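You operate a simulated robot arm through the tools that you are given. There is no shell and no other tool. Be economical: measure what you need, move in short steps, check, and stop when the job is done.

The job below is to be done with a simulated two-armed robot. You get a single attempt, and the scene is never put back.

JOB
Plug the monitor in, switch the strip on, type the logbook's run number and push ENTER.
Fine: the black plug goes in while the strip is off; leave the logbook and the white plug where they are.

It is judged by the outcome, as a careful person would: the job done as asked, and still so three seconds after it is handed in. It fails if anything else is knocked over, pushed out of place, dropped, spilled or broken.

ROBOT AND FRAMES
Two 7-joint arms with fingered hands on one trunk, on a base that drives. Base frame: it is fixed to the floor where the robot stands at the start and does not move with it; the origin is under the middle of the robot, x ahead of it, y to its left, z up; the surface under the hand at the start is at about z = 0.78. Lengths are in m, angles in rad, forces in N, time in s.
The left shoulder is at the start at [0.058, 0.185, 1.192], the right one opposite. With the tool pointing down near the work surface each hand reaches from about 0.1 to 0.82 m from the robot's upright axis, wherever it stands, measured 20 degrees to its own side. Places, roughly: enter button [0.4, 0.2, 0.8]; front socket of the power strip [0.5, 0.1, 0.8]; monitor [0.8, 0.2, 1]; orange strip switch [0.4, 0.1, 0.8]. Payload 4 kg a hand.
The tool frame of a hand sits at the grasp point between the pads (the TCP): z along the fingers, y along the line on which they close. The tips reach 0.026 m beyond it. The gripper opens to 0.132 m. The gripper's body begins 0.073 m behind the TCP. The gripper is a hand of 3 fingers: y runs from the thumb to the fingers, the wrist lies at [0, 0, -0.224] in the tool frame, and closing takes about 1.5 s.
Orientation is told as [roll, pitch, yaw] about the base's x, y, z axes, in that order, counted from this pose: with the fingers straight down and closing along the base's y, the tool's x points along the base's -x, its y along +y and its z along -z.

CONTROLS
- The arms move only by the tool play_rows. It takes "left_increments", "right_increments" or both (then of equal length, played together; a hand with none holds still); each is a list that holds one entry, the list of rows, each a list of 7 numbers: the shift along the base's x, y, z in units of 50 mm (1.0 is 50 mm), then the turn, a rotation vector about the base's x, y, z in units of 6 degrees (1.0 is 6 degrees), then the opening, from 0 (shut) to 1 (fully open). In form: [[[dx, dy, dz, wx, wy, wz, claw], ...]]. A call has 1 to 8 rows; each row shifts and turns the commanded pose from where the row before left it. A call with a number of a shift or a turn outside -1 to 1 is refused whole. Rows are played at 5 a second. More than 0.05 m and 0.15 rad between two rows, or a gripper value outside its range, and nothing of the call is played. Where a pose cannot be reached the arm comes as near as it can. A force on the tool above 40 N (or 10 N above the force at the start of the call, whichever is more), or a blocked arm, ends the call early, and 0.2 s more pass. The fingers move at their own pace (about 0.072 m/s each) and stop on an object; they squeeze with about 32 N. The grip force told is the motor's: it shows also when the fingers shut on nothing. Time passes only in rows, and 0.2 s behind the last, so rows that do not move let the fingers close. The reply holds the time, the measured pose of the TCP, the force on the tool along the base axes, the opening and the grip force, in the units named above and with some noise, with the torque about the TCP (base axes, N m) and any sound that the robot's microphone picked up.
- Cameras (640 x 400 px; columns grow to the right, rows downward): "scene" is now at [0.1437, 0.0382, 1.4032]; the picture's right is [0.44, -0.89, -0.06], its down [-0.69, -0.29, -0.66] and it looks along [0.58, 0.34, -0.74] (base axes); focal length 272 px, centre (320, 200). "left" rides on the left gripper at [-0.062, 0.003, -0.092] in its tool frame; the picture's right is [-0.05, -1.00, 0.00], its down [0.83, -0.04, -0.56] and it looks along [0.55, -0.03, 0.83] (tool axes); focal length 230 px, centre (320, 200). "right" rides on the right gripper at [0.062, 0.003, -0.092] in its tool frame; the picture's right is [-0.05, 1.00, 0.00], its down [-0.83, -0.04, -0.55] and it looks along [-0.55, -0.03, 0.83] (tool axes); focal length 230 px, centre (320, 200). There is no depth. A picture from a camera that has moved, and an enlarged one, comes with that camera's place and axes in the base frame and with its lens.
- snapshot(camera): a new picture of that camera. It takes no simulated time.
- move_column(by): slides the trunk up (or, below 0, down) by that many m; the arms and the scene camera ride with it, the base frame stays. It gives what a move gives, with no picture.
- steer(legs): drives the robot by 1 to 6 legs, each [ahead, left, turn to the left] in m, m and rad, along the robot's own axes; the way and the turn of a leg run together, so that a leg with both is an arc; at most 1.5 m and 3.142 rad a leg. The arms and the cameras ride along, it lands a little off, and it stops where it bumps. It gives what a move gives.
- preshape(shape, hand): the hand has 3 fingers and takes this shape, open, in about a second: jaw (thumb against the fingers, like two jaws); tri (thumb and two fingers); tip (a fingertip pinch); poke (one finger out to press); point (the index stretched); flat (the hand flat); cup (the hand cupped); fist (a fist). The gripper value then closes the fingers along that shape, each until it touches; the sizes above hold for jaw. It gives what a move gives, with no picture.
- aim_head(pan, tilt): turns the head with the scene camera to pan (to the left, within 1.501 rad either way) and tilt (down, from -0.506 to 1.204), counted from straight ahead of the robot. It gives what a move gives.
- zoom(camera, box): a new picture of the part [left, top, right, bottom] of that camera's present view, enlarged. It takes no simulated time.
- sign_off(): hands the job in; it is judged then, once.

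Go step by step. Nothing tells you exact positions but the pictures and the camera data: compare them with the known pose of the tool, close in by small moves and look again before you grip or let go. The budget is 120 turns and 88 pictures, counting those below and the enlarged ones. Unless the task says otherwise, let go and move clear before handing in, and close with one line.

The tools are called after "Request:" as a command line: name --argument value ..., lists and objects as JSON in quotes. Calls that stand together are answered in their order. play_rows: Moves the arms, as the interface text tells. Its arguments: {"type":"object","properties":{"left_increments":{"type":"array","items":{"type":"array","items":{"type":"array","items":{"type":"number"}}}},"right_increments":{"type":"array","items":{"type":"array","items":{"type":"array","items":{"type":"number"}}}}},"required":[]} The other tools are called the same way: move_column (by) slides the trunk up or down; preshape (shape, hand) gives the hand a shape; steer (legs) drives the base; aim_head (pan, tilt) turns the head that bears the scene camera; snapshot (camera) takes a picture; zoom (camera, box) takes an enlarged picture of a part of a camera's view; sign_off () hands the job in.

At the start:

```text
t: 0.0
left_tcp_pos: [0.5142, 0.4483, 1.1436]
left_orientation: [0.0, -0.001, 0.002]
left_force: [-0.1, 0.2, 0.0]
left_ft_torque: [-0.02, -0.03, 0.04]
left_width: 0.1322
left_grasp_force: 0.0
left_shape: jaw
right_tcp_pos: [0.5641, 0.0091, 1.1637]
right_orientation: [0.0, -0.002, -0.002]
right_force: [0.4, 0.4, -0.1]
right_ft_torque: [0.05, 0.02, -0.03]
right_width: 0.1323
right_grasp_force: 0.0
right_shape: jaw
trunk travel left (down, up): [-0.225, 0.237]
robot x, y, heading: [0.0009, -0.0031, 0.004]
head pan, tilt: [0.463, 0.712]
```

scene: 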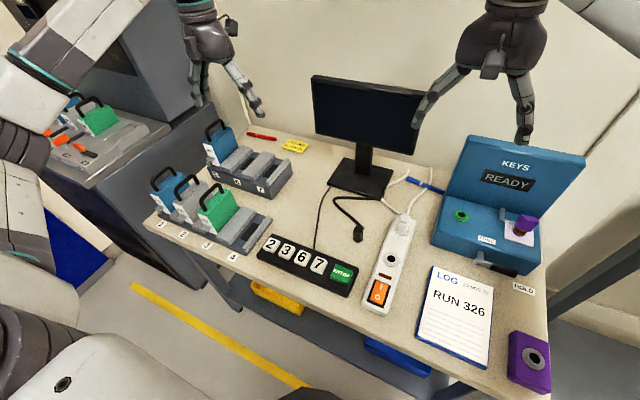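
right: 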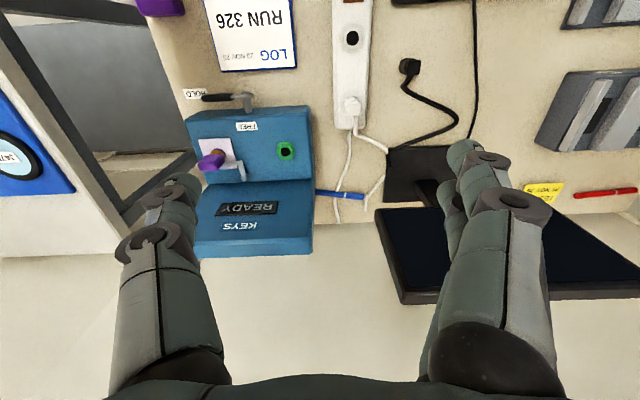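
left: 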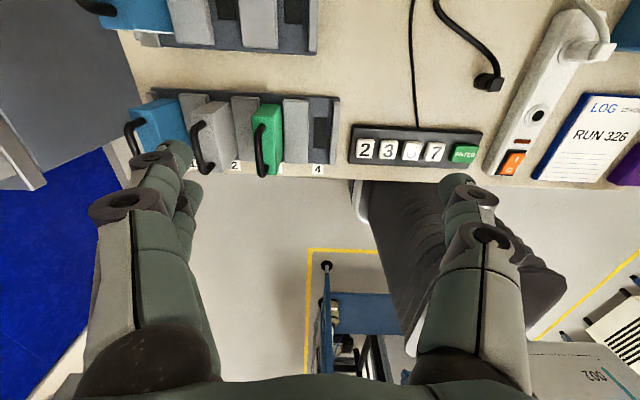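

I see the keypad (2 3 6 7 ENTER), the strip with an orange switch and one free socket, the black plug on the table, and a logbook reading RUN 326. I'll zoom in for details.

Request:
zoom --camera "scene" --box '[240, 160, 440, 320]'

Request:
zoom --camera "scene" --box '[410, 255, 510, 375]'

Request:
zoom --camera "right" --box '[300, 0, 480, 150]'

Request:
zoom --camera "left" --box '[340, 50, 600, 210]'

```text
2.50 times, centred on (340, 240) of scene
camera zoom: at [0.1437, 0.0382, 1.4032], right [0.44, -0.89, -0.06], down [-0.69, -0.29, -0.66], along [0.58, 0.34, -0.74], focal length 679 px, centre (270, 100)
```

zoom: 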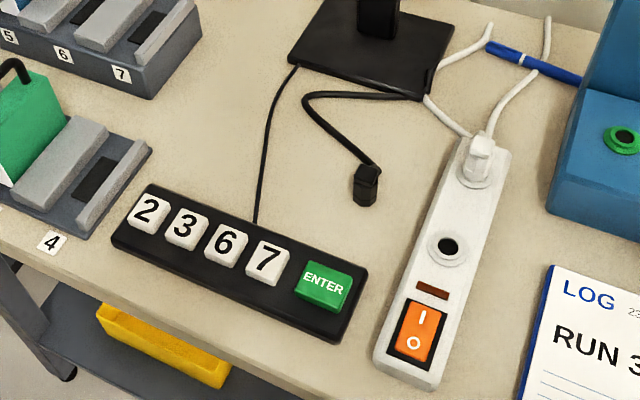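

```text
3.33 times, centred on (460, 315) of scene
camera zoom: at [0.1437, 0.0382, 1.4032], right [0.44, -0.89, -0.06], down [-0.69, -0.29, -0.66], along [0.58, 0.34, -0.74], focal length 905 px, centre (-147, -183)
```

zoom: 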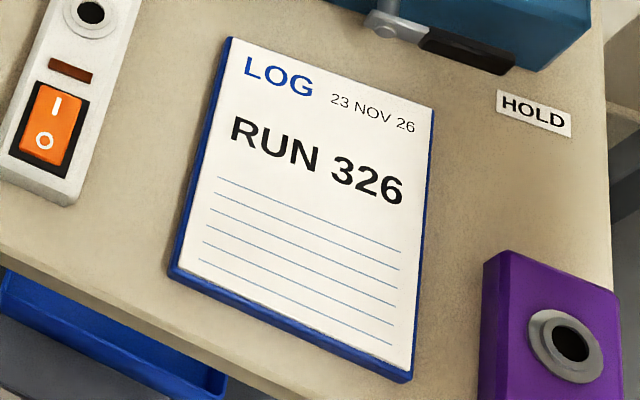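

```text
2.67 times, centred on (390, 75) of right
camera zoom: at [0.501, 0.0124, 1.2563], right [0.05, 1.0, 0.0], down [0.83, -0.04, 0.55], along [0.55, -0.03, -0.83], focal length 614 px, centre (133, 533)
```

zoom: 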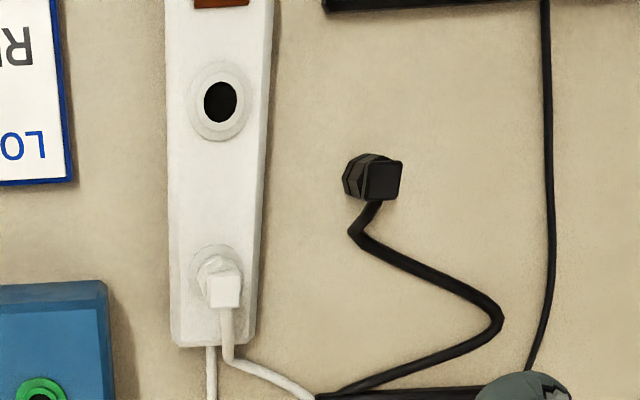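

```text
2.46 times, centred on (470, 130) of left
camera zoom: at [0.5759, 0.4502, 1.2348], right [0.05, -1.0, 0.0], down [-0.83, -0.04, 0.56], along [-0.55, -0.03, -0.83], focal length 566 px, centre (-49, 372)
```

zoom: 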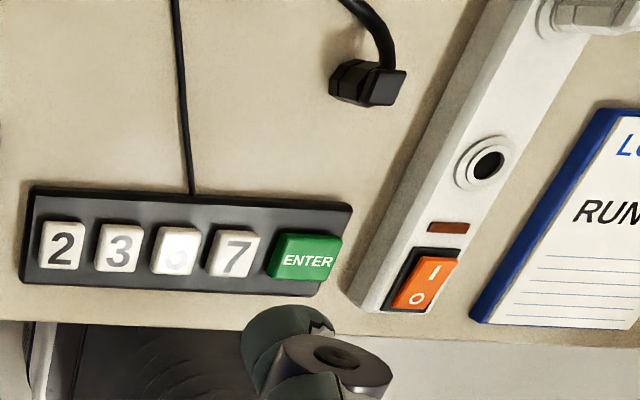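

The strip is off (its indicator is dark), and the run number is 326. The plug is near (0.538, 0.16) and the socket near (0.494, 0.064, 0.82). I'll bring the right hand above the plug for a closer look.

Request:
play_rows --right_increments '[[[-0.13, 0.755, -0.9, 0, 0, 0, 1], [-0.13, 0.755, -0.9, 0, 0, 0, 1], [-0.13, 0.755, -0.9, 0, 0, 0, 1], [-0.13, 0.755, -0.9, 0, 0, 0, 1]]]'

Request:
snapshot --camera "right"

Request:
snapshot --camera "scene"

```text
refused: row 1 steps farther than a row can; nothing moved
```

```text
80 pictures are left
camera right: at [0.501, 0.0124, 1.2563], right [0.05, 1.0, 0.0], down [0.83, -0.04, 0.55], along [0.55, -0.03, -0.83], focal length 230 px, centre (320, 200)
```

right: 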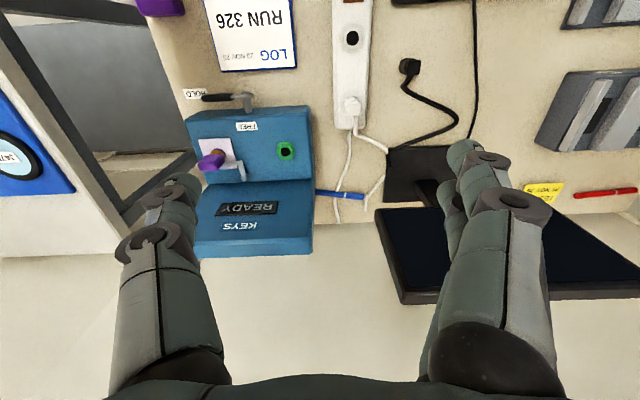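

```text
79 pictures are left
camera scene: at [0.1437, 0.0382, 1.4032], right [0.44, -0.89, -0.06], down [-0.69, -0.29, -0.66], along [0.58, 0.34, -0.74], focal length 272 px, centre (320, 200)
```

scene: 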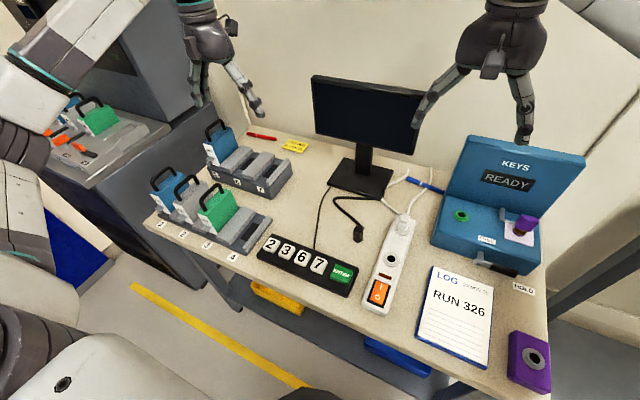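

The step was too long in combination, so I'll split it into smaller rows.

Request:
play_rows --right_increments '[[[-0.1, 0.6, -0.72, 0, 0, 0, 1], [-0.1, 0.6, -0.72, 0, 0, 0, 1], [-0.1, 0.6, -0.72, 0, 0, 0, 1], [-0.1, 0.6, -0.72, 0, 0, 0, 1], [-0.1, 0.6, -0.72, 0, 0, 0, 1], [0, 0, 0, 0, 0, 0, 1]]]'

```text
t: 1.4
left_tcp_pos: [0.5153, 0.4464, 1.1444]
left_orientation: [0.001, 0.0, 0.0]
left_force: [0.1, 0.2, -0.5]
left_ft_torque: [0.01, 0.01, 0.01]
left_width: 0.1319
left_grasp_force: 0.2
left_shape: jaw
right_tcp_pos: [0.5376, 0.1578, 0.9831]
right_orientation: [0.0, -0.002, 0.0]
right_force: [-0.2, -1.3, -0.5]
right_ft_torque: [0.01, 0.01, 0.01]
right_width: 0.1318
right_grasp_force: 0.1
right_shape: jaw
trunk travel left (down, up): [-0.225, 0.237]
robot x, y, heading: [-0.0031, 0.004, 0.005]
head pan, tilt: [0.463, 0.712]
```

The hand should now be above the plug, so I'll look at it.

Request:
snapshot --camera "right"

Request:
zoom --camera "right" --box '[200, 30, 400, 155]'

Request:
zoom --camera "scene" --box '[310, 180, 430, 255]'

```text
78 pictures are left
camera right: at [0.4753, 0.1616, 1.0753], right [0.05, 1.0, 0.0], down [0.83, -0.04, 0.56], along [0.55, -0.03, -0.83], focal length 230 px, centre (320, 200)
```

right: 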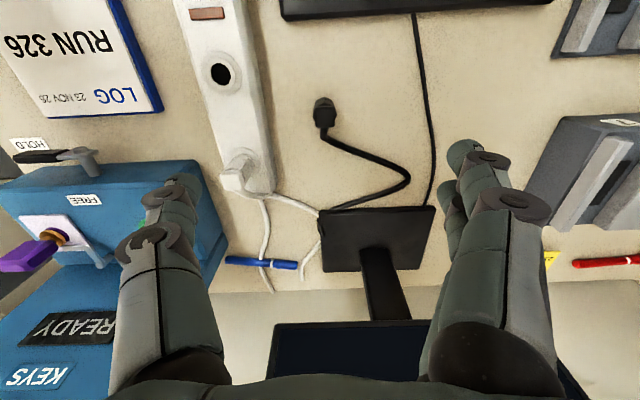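

```text
3.20 times, centred on (300, 92) of right
camera zoom: at [0.4753, 0.1616, 1.0753], right [0.05, 1.0, 0.0], down [0.83, -0.04, 0.56], along [0.55, -0.03, -0.83], focal length 736 px, centre (384, 544)
```

zoom: 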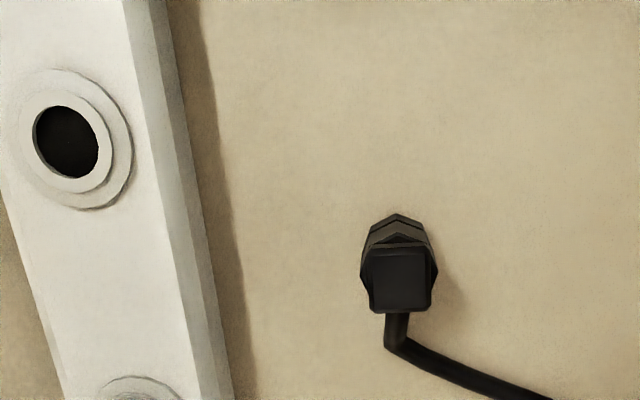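

```text
5.33 times, centred on (370, 218) of scene
camera zoom: at [0.1437, 0.0374, 1.4033], right [0.44, -0.89, -0.06], down [-0.69, -0.29, -0.66], along [0.58, 0.34, -0.74], focal length 1448 px, centre (53, 107)
```

zoom: 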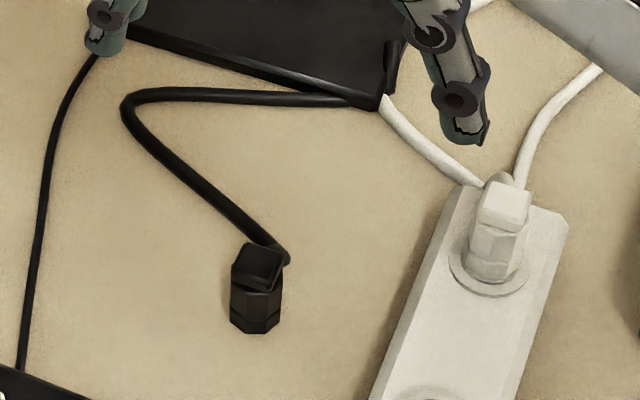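

The plug stands upright: an octagonal body with a square cap, top at about z 0.84, near (0.535, 0.163). I'll descend partway and recheck.

Request:
play_rows --right_increments '[[[0, 0.1, -0.6, 0, 0, 0, 1], [0, 0, -0.6, 0, 0, 0, 1], [0, 0, -0.4, 0, 0, 0, 1], [0, 0, 0, 0, 0, 0, 0.8]]]'

Request:
snapshot --camera "right"

Request:
zoom --camera "scene" --box '[300, 140, 460, 260]'

```text
t: 2.4
left_tcp_pos: [0.5144, 0.4472, 1.1451]
left_orientation: [-0.001, 0.0, 0.001]
left_force: [0.5, -0.9, 0.8]
left_ft_torque: [-0.01, 0.0, 0.03]
left_width: 0.1319
left_grasp_force: 0.1
left_shape: jaw
right_tcp_pos: [0.5405, 0.1622, 0.9034]
right_orientation: [0.0, 0.0, 0.0]
right_force: [-0.1, -0.7, 0.2]
right_ft_torque: [0.0, 0.0, 0.0]
right_width: 0.1059
right_grasp_force: 0.1
right_shape: jaw
trunk travel left (down, up): [-0.225, 0.237]
robot x, y, heading: [0.0015, 0.0008, 0.005]
head pan, tilt: [0.463, 0.712]
```

```text
75 pictures are left
camera right: at [0.4769, 0.1657, 0.9961], right [0.05, 1.0, 0.0], down [0.83, -0.04, 0.56], along [0.55, -0.03, -0.83], focal length 230 px, centre (320, 200)
```

right: 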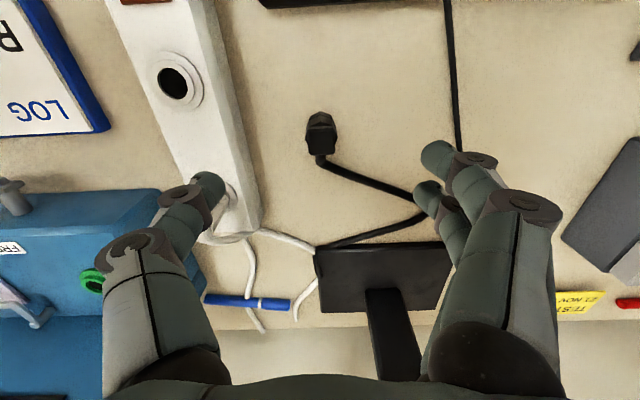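

```text
3.33 times, centred on (380, 200) of scene
camera zoom: at [0.1437, 0.0382, 1.4033], right [0.44, -0.89, -0.06], down [-0.69, -0.29, -0.66], along [0.58, 0.34, -0.74], focal length 905 px, centre (120, 200)
```

zoom: 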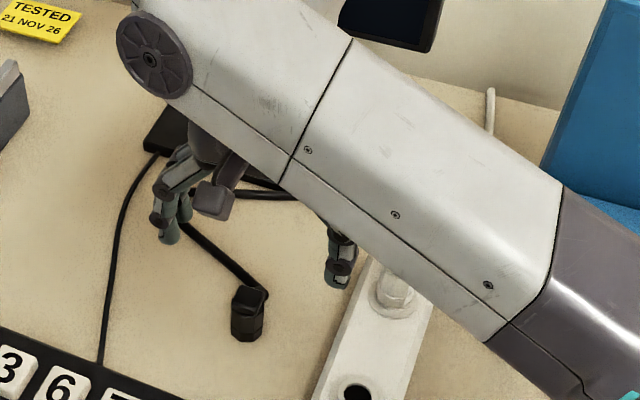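

The plug lines up in y and is about 4 mm nearer in x. I'll narrow the opening and descend around its cap.

Request:
play_rows --right_increments '[[[-0.08, 0, 0, 0, 0, 0, 0.5], [0, 0, 0, 0, 0, 0, 0.5], [0, 0, -0.5, 0, 0, 0, 0.5], [0, 0, -0.3, 0, 0, 0, 0.5], [0, 0, -0.3, 0, 0, 0, 0.5], [0, 0, -0.3, 0, 0, 0, 0.5]]]'

Request:
snapshot --camera "right"

Request:
zoom --camera "scene" --box '[310, 160, 430, 250]'

```text
t: 3.8
left_tcp_pos: [0.5154, 0.4484, 1.1446]
left_orientation: [-0.001, 0.0, -0.002]
left_force: [0.2, -0.2, 0.2]
left_ft_torque: [-0.03, 0.02, -0.01]
left_width: 0.132
left_grasp_force: 0.2
left_shape: jaw
right_tcp_pos: [0.5341, 0.1629, 0.8337]
right_orientation: [0.0, 0.0, 0.0]
right_force: [0.9, -0.6, 0.0]
right_ft_torque: [-0.03, 0.01, 0.01]
right_width: 0.0666
right_grasp_force: 0.1
right_shape: jaw
trunk travel left (down, up): [-0.225, 0.237]
robot x, y, heading: [-0.0012, 0.0017, -0.001]
head pan, tilt: [0.463, 0.712]
```

```text
73 pictures are left
camera right: at [0.471, 0.1656, 0.9274], right [0.05, 1.0, 0.0], down [0.83, -0.04, 0.56], along [0.55, -0.03, -0.83], focal length 230 px, centre (320, 200)
```

right: 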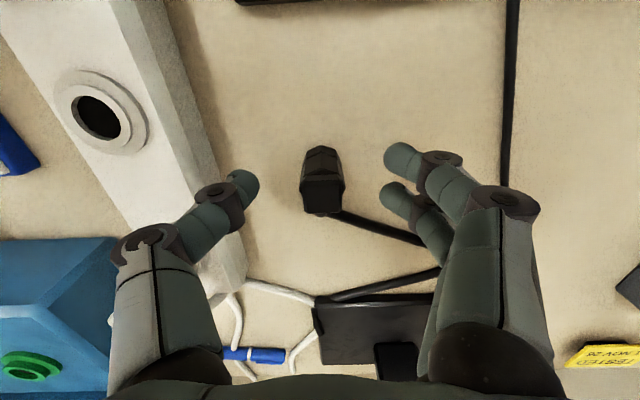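

```text
4.44 times, centred on (370, 205) of scene
camera zoom: at [0.1439, 0.0383, 1.4032], right [0.44, -0.89, -0.06], down [-0.69, -0.29, -0.66], along [0.58, 0.34, -0.74], focal length 1207 px, centre (98, 178)
```

zoom: 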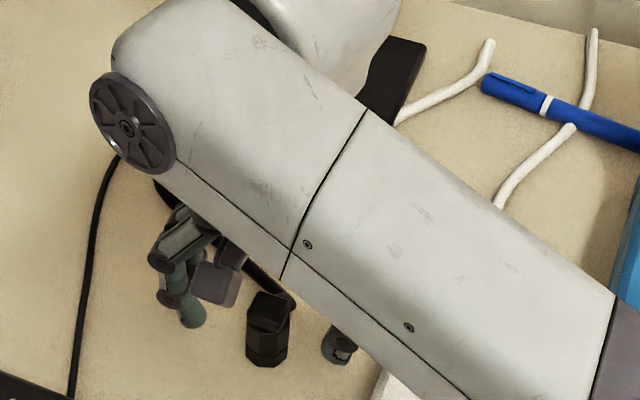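

The plug sits well centred between the fingertips. I'll go 8 mm lower to get onto the octagonal body, then close gently.

Request:
play_rows --right_increments '[[[0.04, 0, -0.16, 0, 0, 0, 0.5], [0, 0, 0, 0, 0, 0, 0.35], [0, 0, 0, 0, 0, 0, 0.2], [0, 0, 0, 0, 0, 0, 0.1], [0, 0, 0, 0, 0, 0, 0], [0, 0, 0, 0, 0, 0, 0], [0, 0, 0, 0, 0, 0, 0]]]'

Request:
snapshot --camera "right"

```text
t: 5.4
left_tcp_pos: [0.515, 0.4477, 1.1444]
left_orientation: [-0.001, 0.0, 0.0]
left_force: [0.0, 0.3, 0.2]
left_ft_torque: [-0.01, -0.02, 0.0]
left_width: 0.1319
left_grasp_force: 0.0
left_shape: jaw
right_tcp_pos: [0.538, 0.1626, 0.8251]
right_orientation: [-0.001, -0.001, 0.0]
right_force: [0.3, -1.0, 0.4]
right_ft_torque: [0.05, -0.02, 0.04]
right_width: 0.0162
right_grasp_force: 32.2
right_shape: jaw
trunk travel left (down, up): [-0.225, 0.237]
robot x, y, heading: [0.001, 0.003, 0.003]
head pan, tilt: [0.463, 0.712]
```

```text
71 pictures are left
camera right: at [0.4738, 0.1655, 0.9182], right [0.05, 1.0, 0.0], down [0.83, -0.04, 0.55], along [0.55, -0.03, -0.83], focal length 230 px, centre (320, 200)
```

right: 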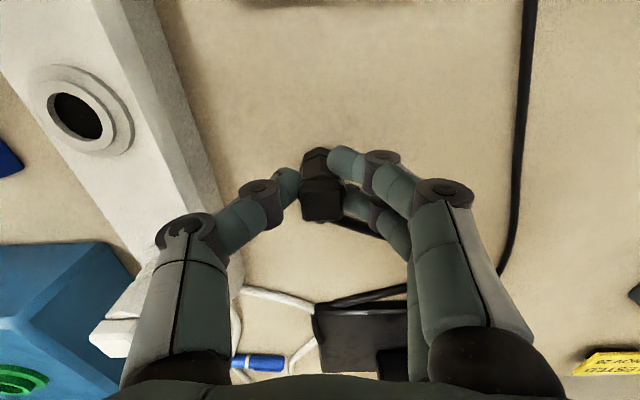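

The plug is gripped. I'll lift it about 70 mm and check.

Request:
play_rows --right_increments '[[[0, 0, 0.3, 0, 0, 0, 0], [0, 0, 0.4, 0, 0, 0, 0], [0, 0, 0.4, 0, 0, 0, 0], [0, 0, 0.3, 0, 0, 0, 0], [0, 0, 0, 0, 0, 0, 0]]]'

Request:
snapshot --camera "right"

Request:
zoom --camera "scene" --box '[310, 150, 470, 270]'

Request:
snapshot --camera "left"

```text
t: 6.6
left_tcp_pos: [0.5154, 0.4473, 1.1421]
left_orientation: [0.001, -0.001, 0.0]
left_force: [-1.3, -0.7, -1.1]
left_ft_torque: [0.03, 0.06, 0.03]
left_width: 0.1317
left_grasp_force: 0.1
left_shape: jaw
right_tcp_pos: [0.5349, 0.1617, 0.8963]
right_orientation: [-0.001, 0.001, -0.001]
right_force: [0.8, -0.1, 0.0]
right_ft_torque: [-0.01, -0.01, -0.01]
right_width: 0.0161
right_grasp_force: 32.3
right_shape: jaw
trunk travel left (down, up): [-0.225, 0.237]
robot x, y, heading: [-0.0004, -0.0016, -0.002]
head pan, tilt: [0.463, 0.712]
```

```text
70 pictures are left
camera right: at [0.4731, 0.1646, 0.9886], right [0.05, 1.0, 0.0], down [0.83, -0.04, 0.55], along [0.55, -0.03, -0.83], focal length 230 px, centre (320, 200)
```

right: 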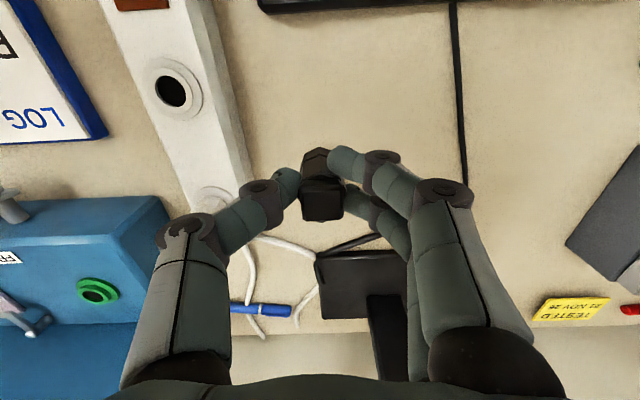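

```text
3.33 times, centred on (390, 210) of scene
camera zoom: at [0.1439, 0.0382, 1.4032], right [0.44, -0.89, -0.06], down [-0.69, -0.29, -0.66], along [0.58, 0.34, -0.74], focal length 905 px, centre (87, 167)
```

zoom: 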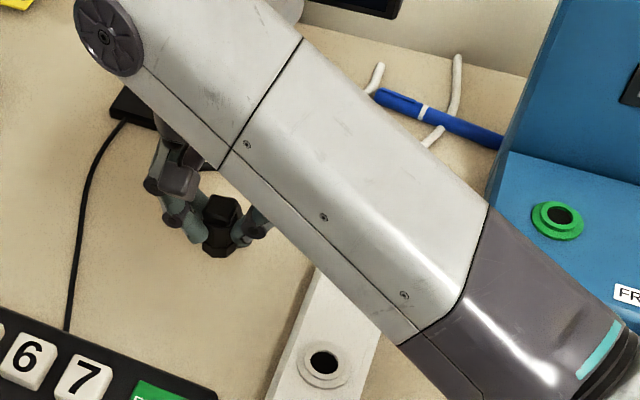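

```text
68 pictures are left
camera left: at [0.576, 0.4502, 1.2347], right [0.05, -1.0, 0.0], down [-0.83, -0.04, 0.56], along [-0.55, -0.03, -0.83], focal length 230 px, centre (320, 200)
```

left: 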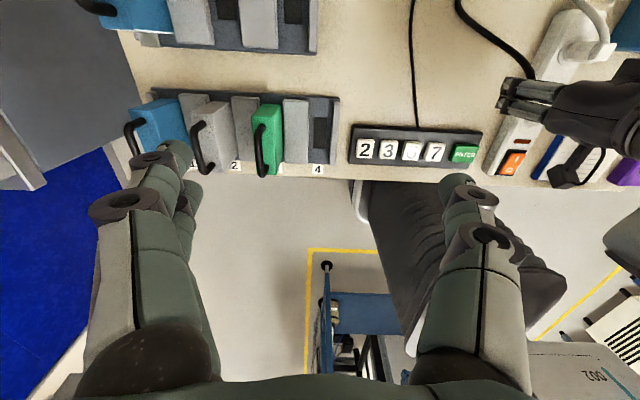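

The plug is held upright with its cable slack. I put the socket at about (0.4925, 0.0635, 0.82), so I'll move over it at a safe height.

Request:
play_rows --right_increments '[[[-0.22, -0.5, 0, 0, 0, 0, 0], [-0.22, -0.5, 0, 0, 0, 0, 0], [-0.22, -0.5, 0, 0, 0, 0, 0], [-0.22, -0.48, 0, 0, 0, 0, 0], [0, 0, 0, 0, 0, 0, 0]]]'

Request:
snapshot --camera "right"

Request:
snapshot --camera "scene"

Request:
zoom --camera "left" --box '[460, 40, 640, 190]'

```text
t: 7.8
left_tcp_pos: [0.5146, 0.4475, 1.1423]
left_orientation: [0.001, 0.0, 0.001]
left_force: [0.7, -0.1, 0.4]
left_ft_torque: [-0.02, -0.01, -0.01]
left_width: 0.1317
left_grasp_force: 0.1
left_shape: jaw
right_tcp_pos: [0.493, 0.065, 0.8945]
right_orientation: [-0.002, 0.001, 0.0]
right_force: [0.3, 0.2, -0.5]
right_ft_torque: [-0.02, -0.01, 0.0]
right_width: 0.0161
right_grasp_force: 31.6
right_shape: jaw
trunk travel left (down, up): [-0.225, 0.237]
robot x, y, heading: [-0.0002, -0.0043, 0.002]
head pan, tilt: [0.463, 0.712]
```

```text
67 pictures are left
camera right: at [0.4296, 0.068, 0.9871], right [0.05, 1.0, 0.0], down [0.83, -0.04, 0.55], along [0.55, -0.03, -0.83], focal length 230 px, centre (320, 200)
```

right: 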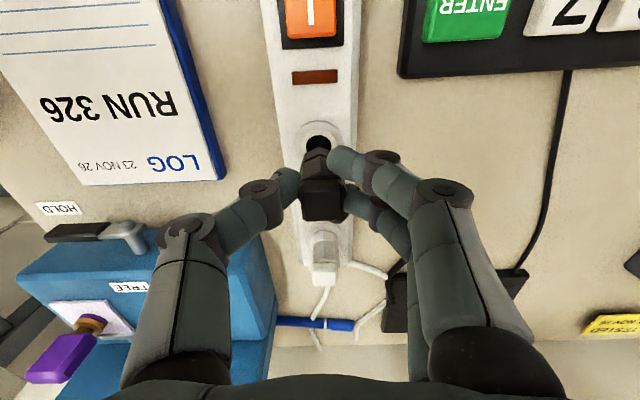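

```text
66 pictures are left
camera scene: at [0.1438, 0.0392, 1.4032], right [0.44, -0.89, -0.06], down [-0.69, -0.29, -0.66], along [0.58, 0.34, -0.74], focal length 272 px, centre (320, 200)
```

scene: 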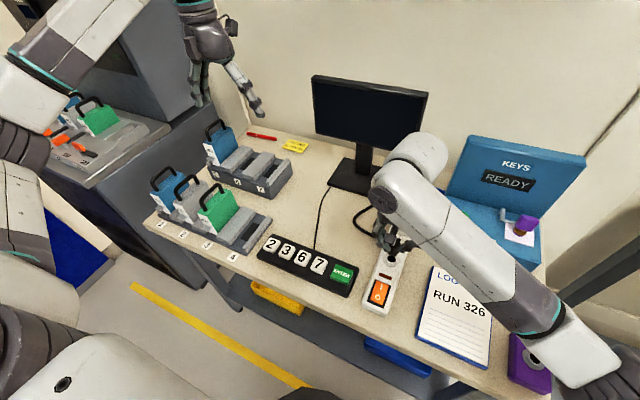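

```text
2.67 times, centred on (550, 115) of left
camera zoom: at [0.576, 0.4511, 1.2344], right [0.05, -1.0, 0.0], down [-0.83, -0.04, 0.56], along [-0.55, -0.03, -0.83], focal length 614 px, centre (-293, 427)
```

zoom: 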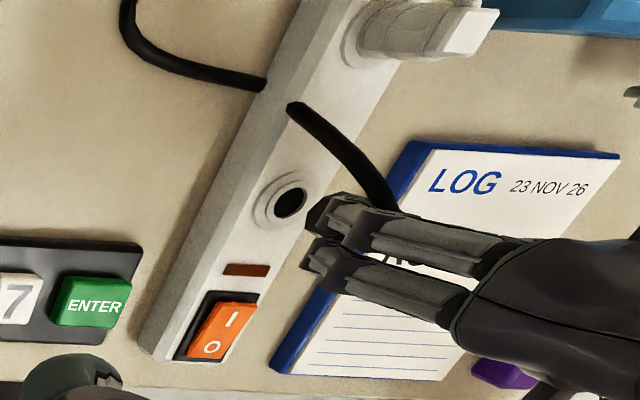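

Now a close look at the hole relative to the plug's base.

Request:
zoom --camera "right" --box '[260, 100, 380, 225]'

Request:
zoom --camera "scene" --box '[350, 215, 430, 275]'

```text
3.20 times, centred on (320, 162) of right
camera zoom: at [0.4296, 0.068, 0.9871], right [0.05, 1.0, 0.0], down [0.83, -0.04, 0.55], along [0.55, -0.03, -0.83], focal length 736 px, centre (320, 320)
```

zoom: 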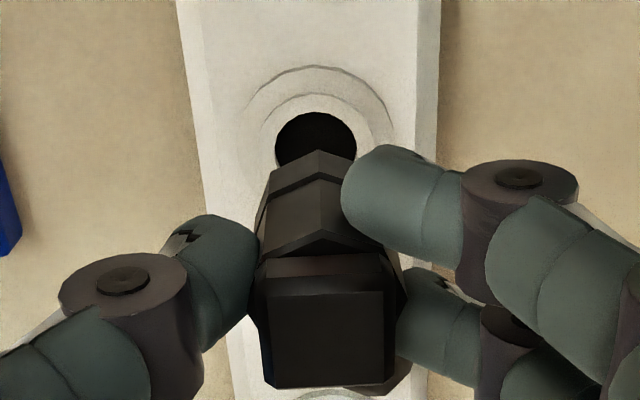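

```text
6.67 times, centred on (390, 245) of scene
camera zoom: at [0.1438, 0.0392, 1.4032], right [0.44, -0.89, -0.06], down [-0.69, -0.29, -0.66], along [0.58, 0.34, -0.74], focal length 1810 px, centre (-147, -100)
```

zoom: 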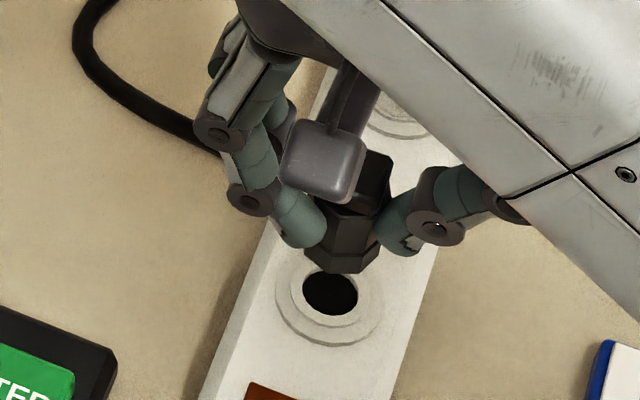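

The plug and hole agree within 1–2 mm in both views. I'll lower it slowly to just above the rim and look again.

Request:
play_rows --right_increments '[[[0, -0.01, -0.2, 0, 0, 0, 0], [0, 0, -0.2, 0, 0, 0, 0], [0, 0, -0.1, 0, 0, 0, 0], [0, 0, 0, 0, 0, 0, 0]]]'

Request:
zoom --camera "right" --box '[260, 100, 380, 225]'

Request:
zoom --camera "scene" --box '[350, 215, 430, 275]'

```text
t: 8.8
left_tcp_pos: [0.5142, 0.4471, 1.1439]
left_orientation: [0.0, -0.001, 0.0]
left_force: [0.2, 0.8, 0.4]
left_ft_torque: [-0.01, 0.01, -0.01]
left_width: 0.1317
left_grasp_force: 0.0
left_shape: jaw
right_tcp_pos: [0.4919, 0.0653, 0.8678]
right_orientation: [-0.001, 0.0, 0.0]
right_force: [-0.5, -0.3, -0.2]
right_ft_torque: [0.01, 0.02, 0.0]
right_width: 0.0162
right_grasp_force: 32.1
right_shape: jaw
trunk travel left (down, up): [-0.225, 0.237]
robot x, y, heading: [-0.0046, -0.001, 0.002]
head pan, tilt: [0.463, 0.712]
```

```text
3.20 times, centred on (320, 162) of right
camera zoom: at [0.4291, 0.0685, 0.9623], right [0.05, 1.0, 0.0], down [0.83, -0.04, 0.56], along [0.55, -0.03, -0.83], focal length 736 px, centre (320, 320)
```

zoom: 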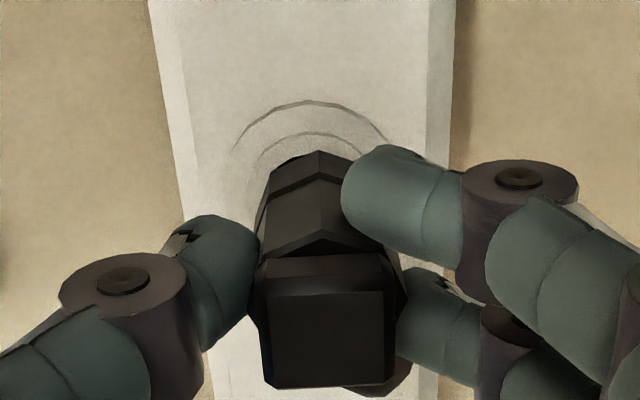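

```text
6.67 times, centred on (390, 245) of scene
camera zoom: at [0.1437, 0.0383, 1.4032], right [0.44, -0.89, -0.06], down [-0.69, -0.29, -0.66], along [0.58, 0.34, -0.74], focal length 1810 px, centre (-147, -100)
```

zoom: 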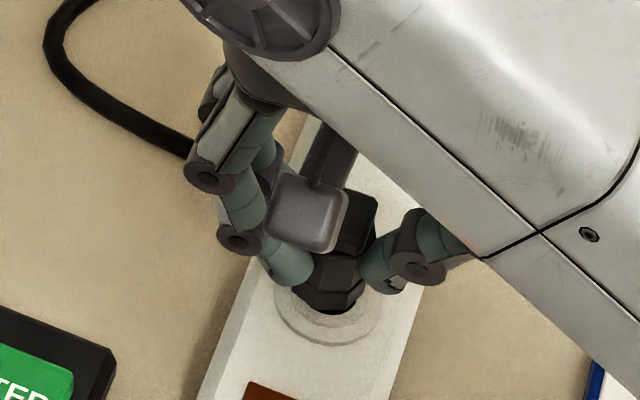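

The plug sits about 1.5 mm too far in +y. I'll correct that and press down gently.

Request:
play_rows --right_increments '[[[-0.02, -0.03, 0, 0, 0, 0, 0], [0, 0, -0.08, 0, 0, 0, 0], [0, 0, -0.08, 0, 0, 0, 0], [0, 0, -0.08, 0, 0, 0, 0]]]'

Request:
zoom --camera "right" --box '[260, 100, 380, 225]'

Request:
zoom --camera "scene" --box '[350, 215, 430, 275]'

```text
t: 9.8
left_tcp_pos: [0.5124, 0.4465, 1.1446]
left_orientation: [-0.002, -0.003, 0.0]
left_force: [-0.3, -0.2, 0.2]
left_ft_torque: [-0.03, -0.01, 0.03]
left_width: 0.1317
left_grasp_force: 0.0
left_shape: jaw
right_tcp_pos: [0.492, 0.0633, 0.8629]
right_orientation: [0.004, -0.008, -0.001]
right_force: [-1.5, -2.5, 29.6]
right_ft_torque: [-0.08, 0.06, -0.01]
right_width: 0.0175
right_grasp_force: 31.2
right_shape: jaw
trunk travel left (down, up): [-0.225, 0.237]
robot x, y, heading: [-0.0002, -0.0004, 0.003]
head pan, tilt: [0.463, 0.712]
```

```text
3.20 times, centred on (320, 162) of right
camera zoom: at [0.4282, 0.0663, 0.9552], right [0.05, 1.0, 0.0], down [0.83, -0.05, 0.56], along [0.56, -0.03, -0.83], focal length 736 px, centre (320, 320)
```

zoom: 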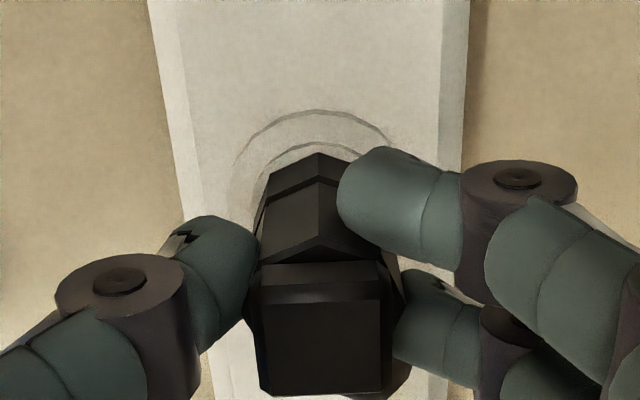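

```text
6.67 times, centred on (390, 245) of scene
camera zoom: at [0.1404, 0.0373, 1.4042], right [0.44, -0.89, -0.06], down [-0.69, -0.29, -0.67], along [0.58, 0.34, -0.74], focal length 1810 px, centre (-147, -100)
```

zoom: 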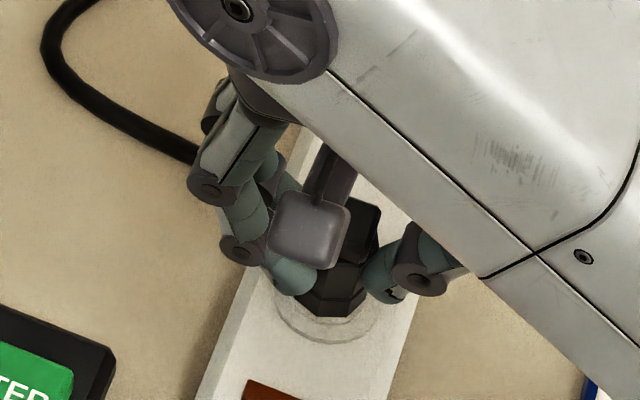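

Contact came at the rim height without the plug dropping in. I'll lift off slightly and bring the left hand's camera around for a low side view of the plug and socket.

Request:
play_rows --right_increments '[[[0, 0, 0.3, 0, 0, 0, 0], [0, 0, 0.3, 0, 0, 0, 0], [0, 0, 0, 0, 0, 0, 0], [0, 0, 0, 0, 0, 0, 0], [0, 0, 0, 0, 0, 0, 0], [0, 0, 0, 0, 0, 0, 0], [0, 0, 0, 0, 0, 0, 0], [0, 0, 0, 0, 0, 0, 0]]]' --left_increments '[[[-0.03, -0.26, -0.26, 0, 0, 1, 1], [-0.03, -0.26, -0.26, 0, 0, 1, 1], [-0.03, -0.26, -0.26, 0, 0, 1, 1], [-0.03, -0.26, -0.26, 0, 0, 1, 1], [-0.03, -0.26, -0.26, 0, 0, 1, 1], [-0.03, -0.26, -0.26, 0, 0, 1, 1], [-0.03, -0.26, -0.26, 0, 0, 1, 1], [-0.03, -0.26, -0.26, 0, 0, 1, 1]]]'

Request:
play_rows --left_increments '[[[-0.03, -0.26, -0.26, 0, 0, 1, 1], [-0.03, -0.26, -0.26, 0, 0, 1, 1], [-0.03, -0.26, -0.26, 0, 0, 1, 1], [-0.03, -0.26, -0.26, 0, 0, 1, 1], [-0.03, -0.26, -0.26, 0, 0, 1, 1], [-0.03, -0.26, -0.26, 0, 0, 1, 1], [-0.03, -0.26, -0.26, 0, 0, 1, 1]]]'

Request:
play_rows --left_increments '[[[0, 0, 0, -1, 0, 0, 1], [0, 0, 0, -1, 0, 0, 1], [0, 0, 0, -1, 0, 0, 1], [0, 0, 0, -1, 0, 0, 1], [0, 0, 0, -1, 0, 0, 1], [0, 0, 0, 0, 0, 0, 1]]]'

Request:
snapshot --camera "left"

```text
t: 11.6
left_tcp_pos: [0.5035, 0.3437, 1.0397]
left_orientation: [0.0, -0.001, 0.841]
left_force: [0.1, 0.4, 0.2]
left_ft_torque: [0.0, -0.01, 0.01]
left_width: 0.1319
left_grasp_force: 0.2
left_shape: jaw
right_tcp_pos: [0.4925, 0.0615, 0.8881]
right_orientation: [0.001, -0.001, -0.001]
right_force: [1.2, -0.2, 0.0]
right_ft_torque: [0.01, 0.02, 0.0]
right_width: 0.0165
right_grasp_force: 31.9
right_shape: jaw
trunk travel left (down, up): [-0.225, 0.237]
robot x, y, heading: [-0.001, -0.001, 0.0]
head pan, tilt: [0.463, 0.712]
```

```text
t: 13.2
left_tcp_pos: [0.4933, 0.2499, 0.9477]
left_orientation: [-0.001, 0.0, 1.572]
left_force: [0.4, 0.2, 0.5]
left_ft_torque: [-0.01, -0.02, -0.02]
left_width: 0.1318
left_grasp_force: 0.1
left_shape: jaw
right_tcp_pos: [0.493, 0.0619, 0.8878]
right_orientation: [0.0, 0.001, -0.002]
right_force: [0.9, -0.2, 0.5]
right_ft_torque: [0.0, 0.01, -0.02]
right_width: 0.0165
right_grasp_force: 32.3
right_shape: jaw
trunk travel left (down, up): [-0.225, 0.237]
robot x, y, heading: [0.0023, 0.0028, 0.001]
head pan, tilt: [0.463, 0.712]
```

```text
t: 14.6
left_tcp_pos: [0.4927, 0.2514, 0.9497]
left_orientation: [0.0, 0.525, 1.57]
left_force: [0.3, 0.6, -0.9]
left_ft_torque: [0.01, -0.03, 0.01]
left_width: 0.1317
left_grasp_force: 0.1
left_shape: jaw
right_tcp_pos: [0.4922, 0.0627, 0.8886]
right_orientation: [0.001, 0.0, 0.0]
right_force: [-0.8, -0.4, -0.2]
right_ft_torque: [-0.03, 0.01, 0.01]
right_width: 0.0164
right_grasp_force: 32.5
right_shape: jaw
trunk travel left (down, up): [-0.225, 0.237]
robot x, y, heading: [0.0021, 0.0003, 0.003]
head pan, tilt: [0.463, 0.712]
```

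```text
58 pictures are left
camera left: at [0.489, 0.3501, 0.9973], right [1.0, 0.05, -0.03], down [0.04, -0.44, 0.9], along [0.03, -0.9, -0.44], focal length 230 px, centre (320, 200)
```

left: 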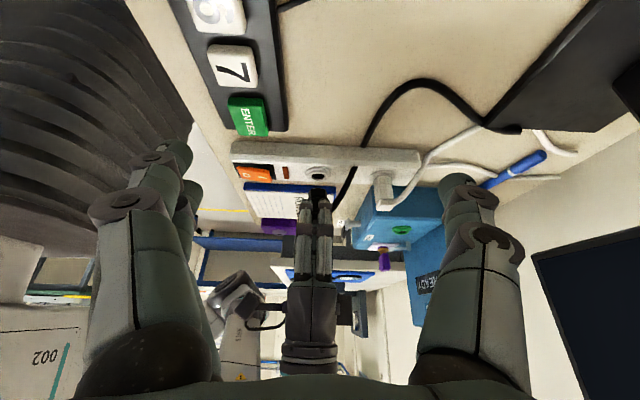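

Request:
zoom --camera "left" --box '[280, 140, 400, 215]'

```text
5.33 times, centred on (340, 178) of left
camera zoom: at [0.489, 0.3501, 0.9973], right [1.0, 0.05, -0.03], down [0.04, -0.44, 0.9], along [0.03, -0.9, -0.44], focal length 1227 px, centre (213, 320)
```

zoom: 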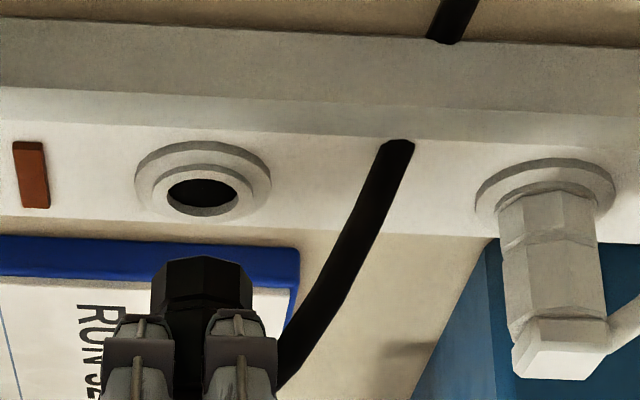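

The side view shows x is aligned to within about 0.5 mm, and the white plug's flange sits around the collar. Next I'll check y with the right camera.

Request:
zoom --camera "right" --box '[270, 110, 370, 210]'

```text
4.00 times, centred on (320, 160) of right
camera zoom: at [0.4293, 0.0648, 0.9812], right [0.05, 1.0, 0.0], down [0.83, -0.04, 0.55], along [0.55, -0.03, -0.83], focal length 920 px, centre (320, 360)
```

zoom: 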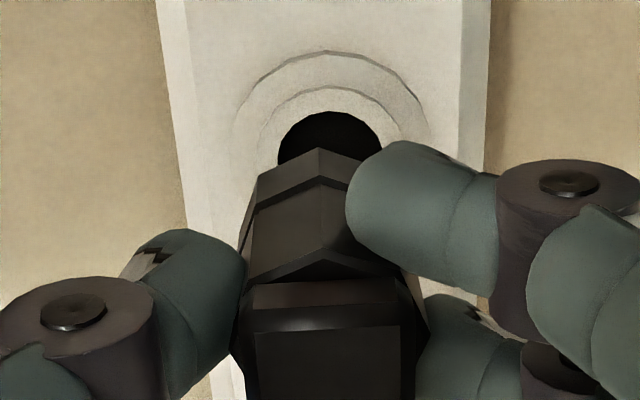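

The plug needs about +1.5 mm in y. I'll correct that and push down with more force.

Request:
play_rows --right_increments '[[[-0.01, 0.03, -0.2, 0, 0, 0, 0], [0, 0, -0.2, 0, 0, 0, 0], [0, 0, -0.08, 0, 0, 0, 0], [0, 0, -0.06, 0, 0, 0, 0], [0, 0, -0.06, 0, 0, 0, 0], [0, 0, -0.06, 0, 0, 0, 0], [0, 0, -0.06, 0, 0, 0, 0]]]'

Request:
zoom --camera "left" --box '[280, 140, 400, 215]'

```text
t: 16.1
left_tcp_pos: [0.4917, 0.2512, 0.9506]
left_orientation: [-0.001, 0.525, 1.571]
left_force: [0.3, -0.8, 0.2]
left_ft_torque: [0.02, 0.05, 0.01]
left_width: 0.1314
left_grasp_force: 0.1
left_shape: jaw
right_tcp_pos: [0.4929, 0.0641, 0.8625]
right_orientation: [0.006, -0.011, -0.001]
right_force: [-9.0, -6.0, 23.2]
right_ft_torque: [-0.13, 0.19, -0.01]
right_width: 0.0188
right_grasp_force: 31.5
right_shape: jaw
trunk travel left (down, up): [-0.225, 0.237]
robot x, y, heading: [0.0026, 0.001, 0.003]
head pan, tilt: [0.463, 0.712]
stopped in row 7 (right hand): the force on the tool passed its limit at 43 N (the readings are from after the stop); the commanded pose is now the measured one
```

```text
5.33 times, centred on (340, 178) of left
camera zoom: at [0.4875, 0.3494, 0.9982], right [1.0, 0.04, -0.02], down [0.04, -0.44, 0.9], along [0.03, -0.9, -0.44], focal length 1227 px, centre (213, 320)
```

zoom: 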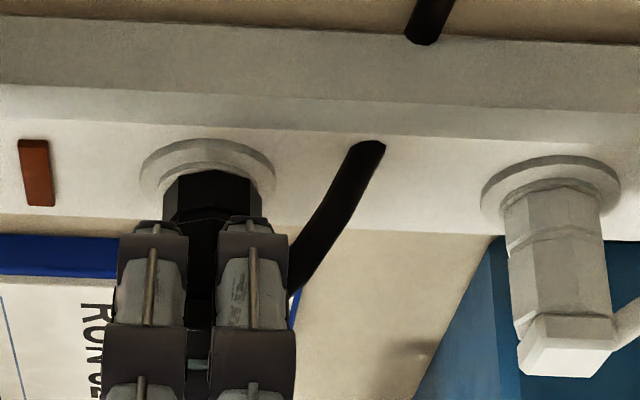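

The plug may be nearly seated, so I'll look closer and compare it with the white plug.

Request:
zoom --camera "left" --box '[296, 158, 348, 190]'

Request:
zoom --camera "left" --box '[360, 160, 412, 192]'

```text
12.31 times, centred on (322, 174) of left
camera zoom: at [0.4875, 0.3494, 0.9982], right [1.0, 0.04, -0.02], down [0.04, -0.44, 0.9], along [0.03, -0.9, -0.44], focal length 2832 px, centre (295, 520)
```

zoom: 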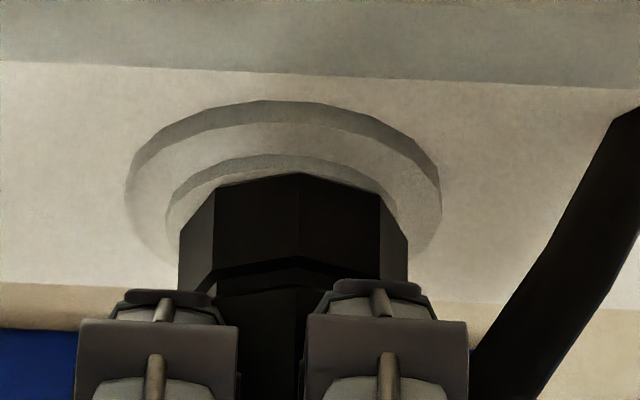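

```text
12.31 times, centred on (386, 176) of left
camera zoom: at [0.4875, 0.3494, 0.9982], right [1.0, 0.04, -0.02], down [0.04, -0.44, 0.9], along [0.03, -0.9, -0.44], focal length 2832 px, centre (-492, 495)
```

zoom: 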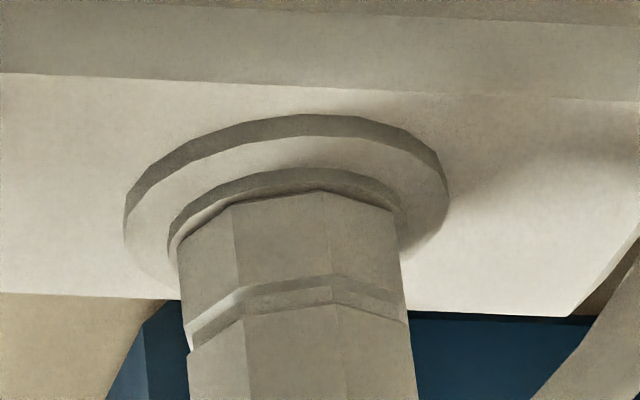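

Seated height matches the white plug to within about 0.5 mm. To confirm it's captured in the socket, I'll nudge sideways 2 mm and read the force.

Request:
play_rows --right_increments '[[[0, 0, 0.02, 0, 0, 0, 0], [0, 0, 0, 0, 0, 0, 0]]]'

Request:
play_rows --right_increments '[[[0.05, 0, 0, 0, 0, 0, 0], [0, 0, 0, 0, 0, 0, 0]]]'

```text
t: 16.7
left_tcp_pos: [0.4907, 0.2509, 0.9507]
left_orientation: [-0.004, 0.524, 1.569]
left_force: [0.1, -0.1, 0.5]
left_ft_torque: [-0.01, 0.0, 0.0]
left_width: 0.1318
left_grasp_force: 0.0
left_shape: jaw
right_tcp_pos: [0.4924, 0.0652, 0.8639]
right_orientation: [0.008, -0.015, -0.002]
right_force: [-3.0, -4.1, 28.9]
right_ft_torque: [-0.11, 0.03, 0.01]
right_width: 0.0192
right_grasp_force: 31.9
right_shape: jaw
trunk travel left (down, up): [-0.225, 0.237]
robot x, y, heading: [0.0001, 0.0029, 0.004]
head pan, tilt: [0.463, 0.712]
```

```text
t: 17.3
left_tcp_pos: [0.4902, 0.2491, 0.9518]
left_orientation: [-0.005, 0.523, 1.571]
left_force: [-0.2, -0.4, 0.1]
left_ft_torque: [-0.02, -0.01, -0.01]
left_width: 0.132
left_grasp_force: 0.0
left_shape: jaw
right_tcp_pos: [0.493, 0.065, 0.8619]
right_orientation: [0.006, -0.011, -0.001]
right_force: [-10.6, -6.6, 31.0]
right_ft_torque: [-0.15, 0.21, -0.01]
right_width: 0.0189
right_grasp_force: 32.7
right_shape: jaw
trunk travel left (down, up): [-0.225, 0.237]
robot x, y, heading: [-0.0035, 0.0017, -0.001]
head pan, tilt: [0.463, 0.712]
```

It is still pressing at 30 N, so I'll relieve the load and repeat the lateral test.

Request:
play_rows --right_increments '[[[-0.05, 0, 0.04, 0, 0, 0, 0], [0, 0, 0.04, 0, 0, 0, 0], [0, 0, 0, 0, 0, 0, 0]]]'

Request:
zoom --camera "left" --box '[296, 158, 348, 190]'

```text
t: 18.1
left_tcp_pos: [0.4926, 0.2497, 0.9493]
left_orientation: [-0.002, 0.524, 1.57]
left_force: [0.0, -0.3, 0.1]
left_ft_torque: [-0.01, -0.04, -0.01]
left_width: 0.1322
left_grasp_force: 0.1
left_shape: jaw
right_tcp_pos: [0.493, 0.0649, 0.8622]
right_orientation: [0.002, -0.006, -0.002]
right_force: [-2.2, -3.4, 12.3]
right_ft_torque: [-0.08, 0.04, 0.01]
right_width: 0.0187
right_grasp_force: 31.8
right_shape: jaw
trunk travel left (down, up): [-0.225, 0.237]
robot x, y, heading: [0.0021, -0.002, -0.002]
head pan, tilt: [0.463, 0.712]
```

```text
12.31 times, centred on (322, 174) of left
camera zoom: at [0.4881, 0.3497, 0.9977], right [1.0, 0.04, -0.03], down [0.04, -0.44, 0.9], along [0.03, -0.9, -0.44], focal length 2832 px, centre (295, 520)
```

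zoom: 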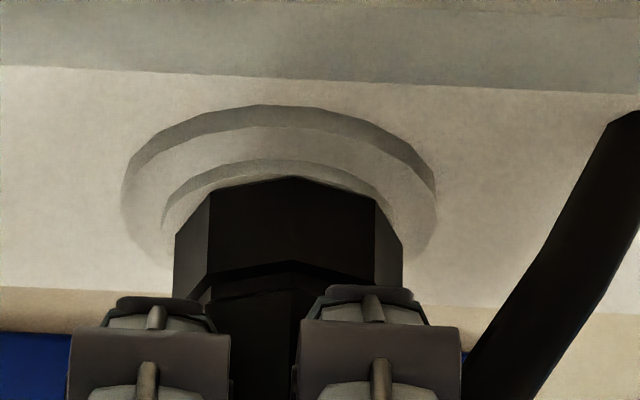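

Request:
play_rows --right_increments '[[[0, 0, 0.05, 0, 0, 0, 0], [0, 0, 0, 0, 0, 0, 0]]]'

Request:
play_rows --right_increments '[[[-0.06, 0, 0, 0, 0, 0, 0], [0, 0, 0, 0, 0, 0, 0]]]'

Request:
zoom --camera "left" --box '[296, 158, 348, 190]'

```text
t: 18.7
left_tcp_pos: [0.4913, 0.251, 0.9498]
left_orientation: [0.001, 0.526, 1.57]
left_force: [0.0, 0.6, -0.3]
left_ft_torque: [0.02, -0.01, 0.02]
left_width: 0.1317
left_grasp_force: 0.1
left_shape: jaw
right_tcp_pos: [0.4943, 0.0654, 0.8651]
right_orientation: [0.002, -0.005, -0.001]
right_force: [-2.3, -2.5, -1.9]
right_ft_torque: [-0.12, 0.05, -0.03]
right_width: 0.0179
right_grasp_force: 31.9
right_shape: jaw
trunk travel left (down, up): [-0.225, 0.237]
robot x, y, heading: [-0.0017, -0.0, 0.0]
head pan, tilt: [0.463, 0.712]
```

```text
t: 19.3
left_tcp_pos: [0.4928, 0.2513, 0.9497]
left_orientation: [0.0, 0.522, 1.571]
left_force: [0.2, 0.2, -0.1]
left_ft_torque: [-0.01, 0.0, 0.01]
left_width: 0.1318
left_grasp_force: 0.1
left_shape: jaw
right_tcp_pos: [0.4907, 0.065, 0.865]
right_orientation: [0.006, -0.007, 0.001]
right_force: [1.2, -2.1, -4.3]
right_ft_torque: [-0.11, -0.05, -0.06]
right_width: 0.0179
right_grasp_force: 32.2
right_shape: jaw
trunk travel left (down, up): [-0.225, 0.237]
robot x, y, heading: [-0.0003, 0.0033, 0.003]
head pan, tilt: [0.463, 0.712]
```

```text
12.31 times, centred on (322, 174) of left
camera zoom: at [0.4892, 0.35, 0.9971], right [1.0, 0.04, -0.03], down [0.04, -0.44, 0.9], along [0.03, -0.9, -0.44], focal length 2832 px, centre (295, 520)
```

zoom: 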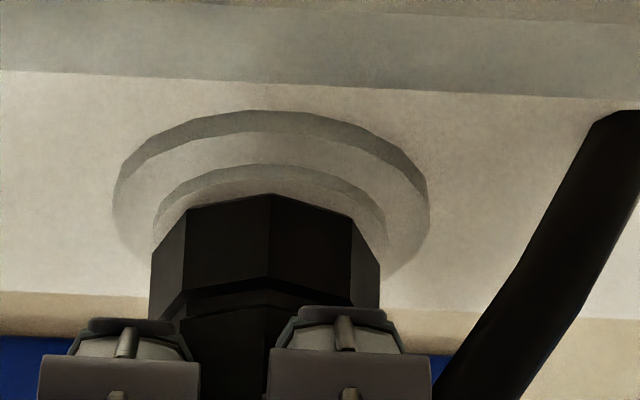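

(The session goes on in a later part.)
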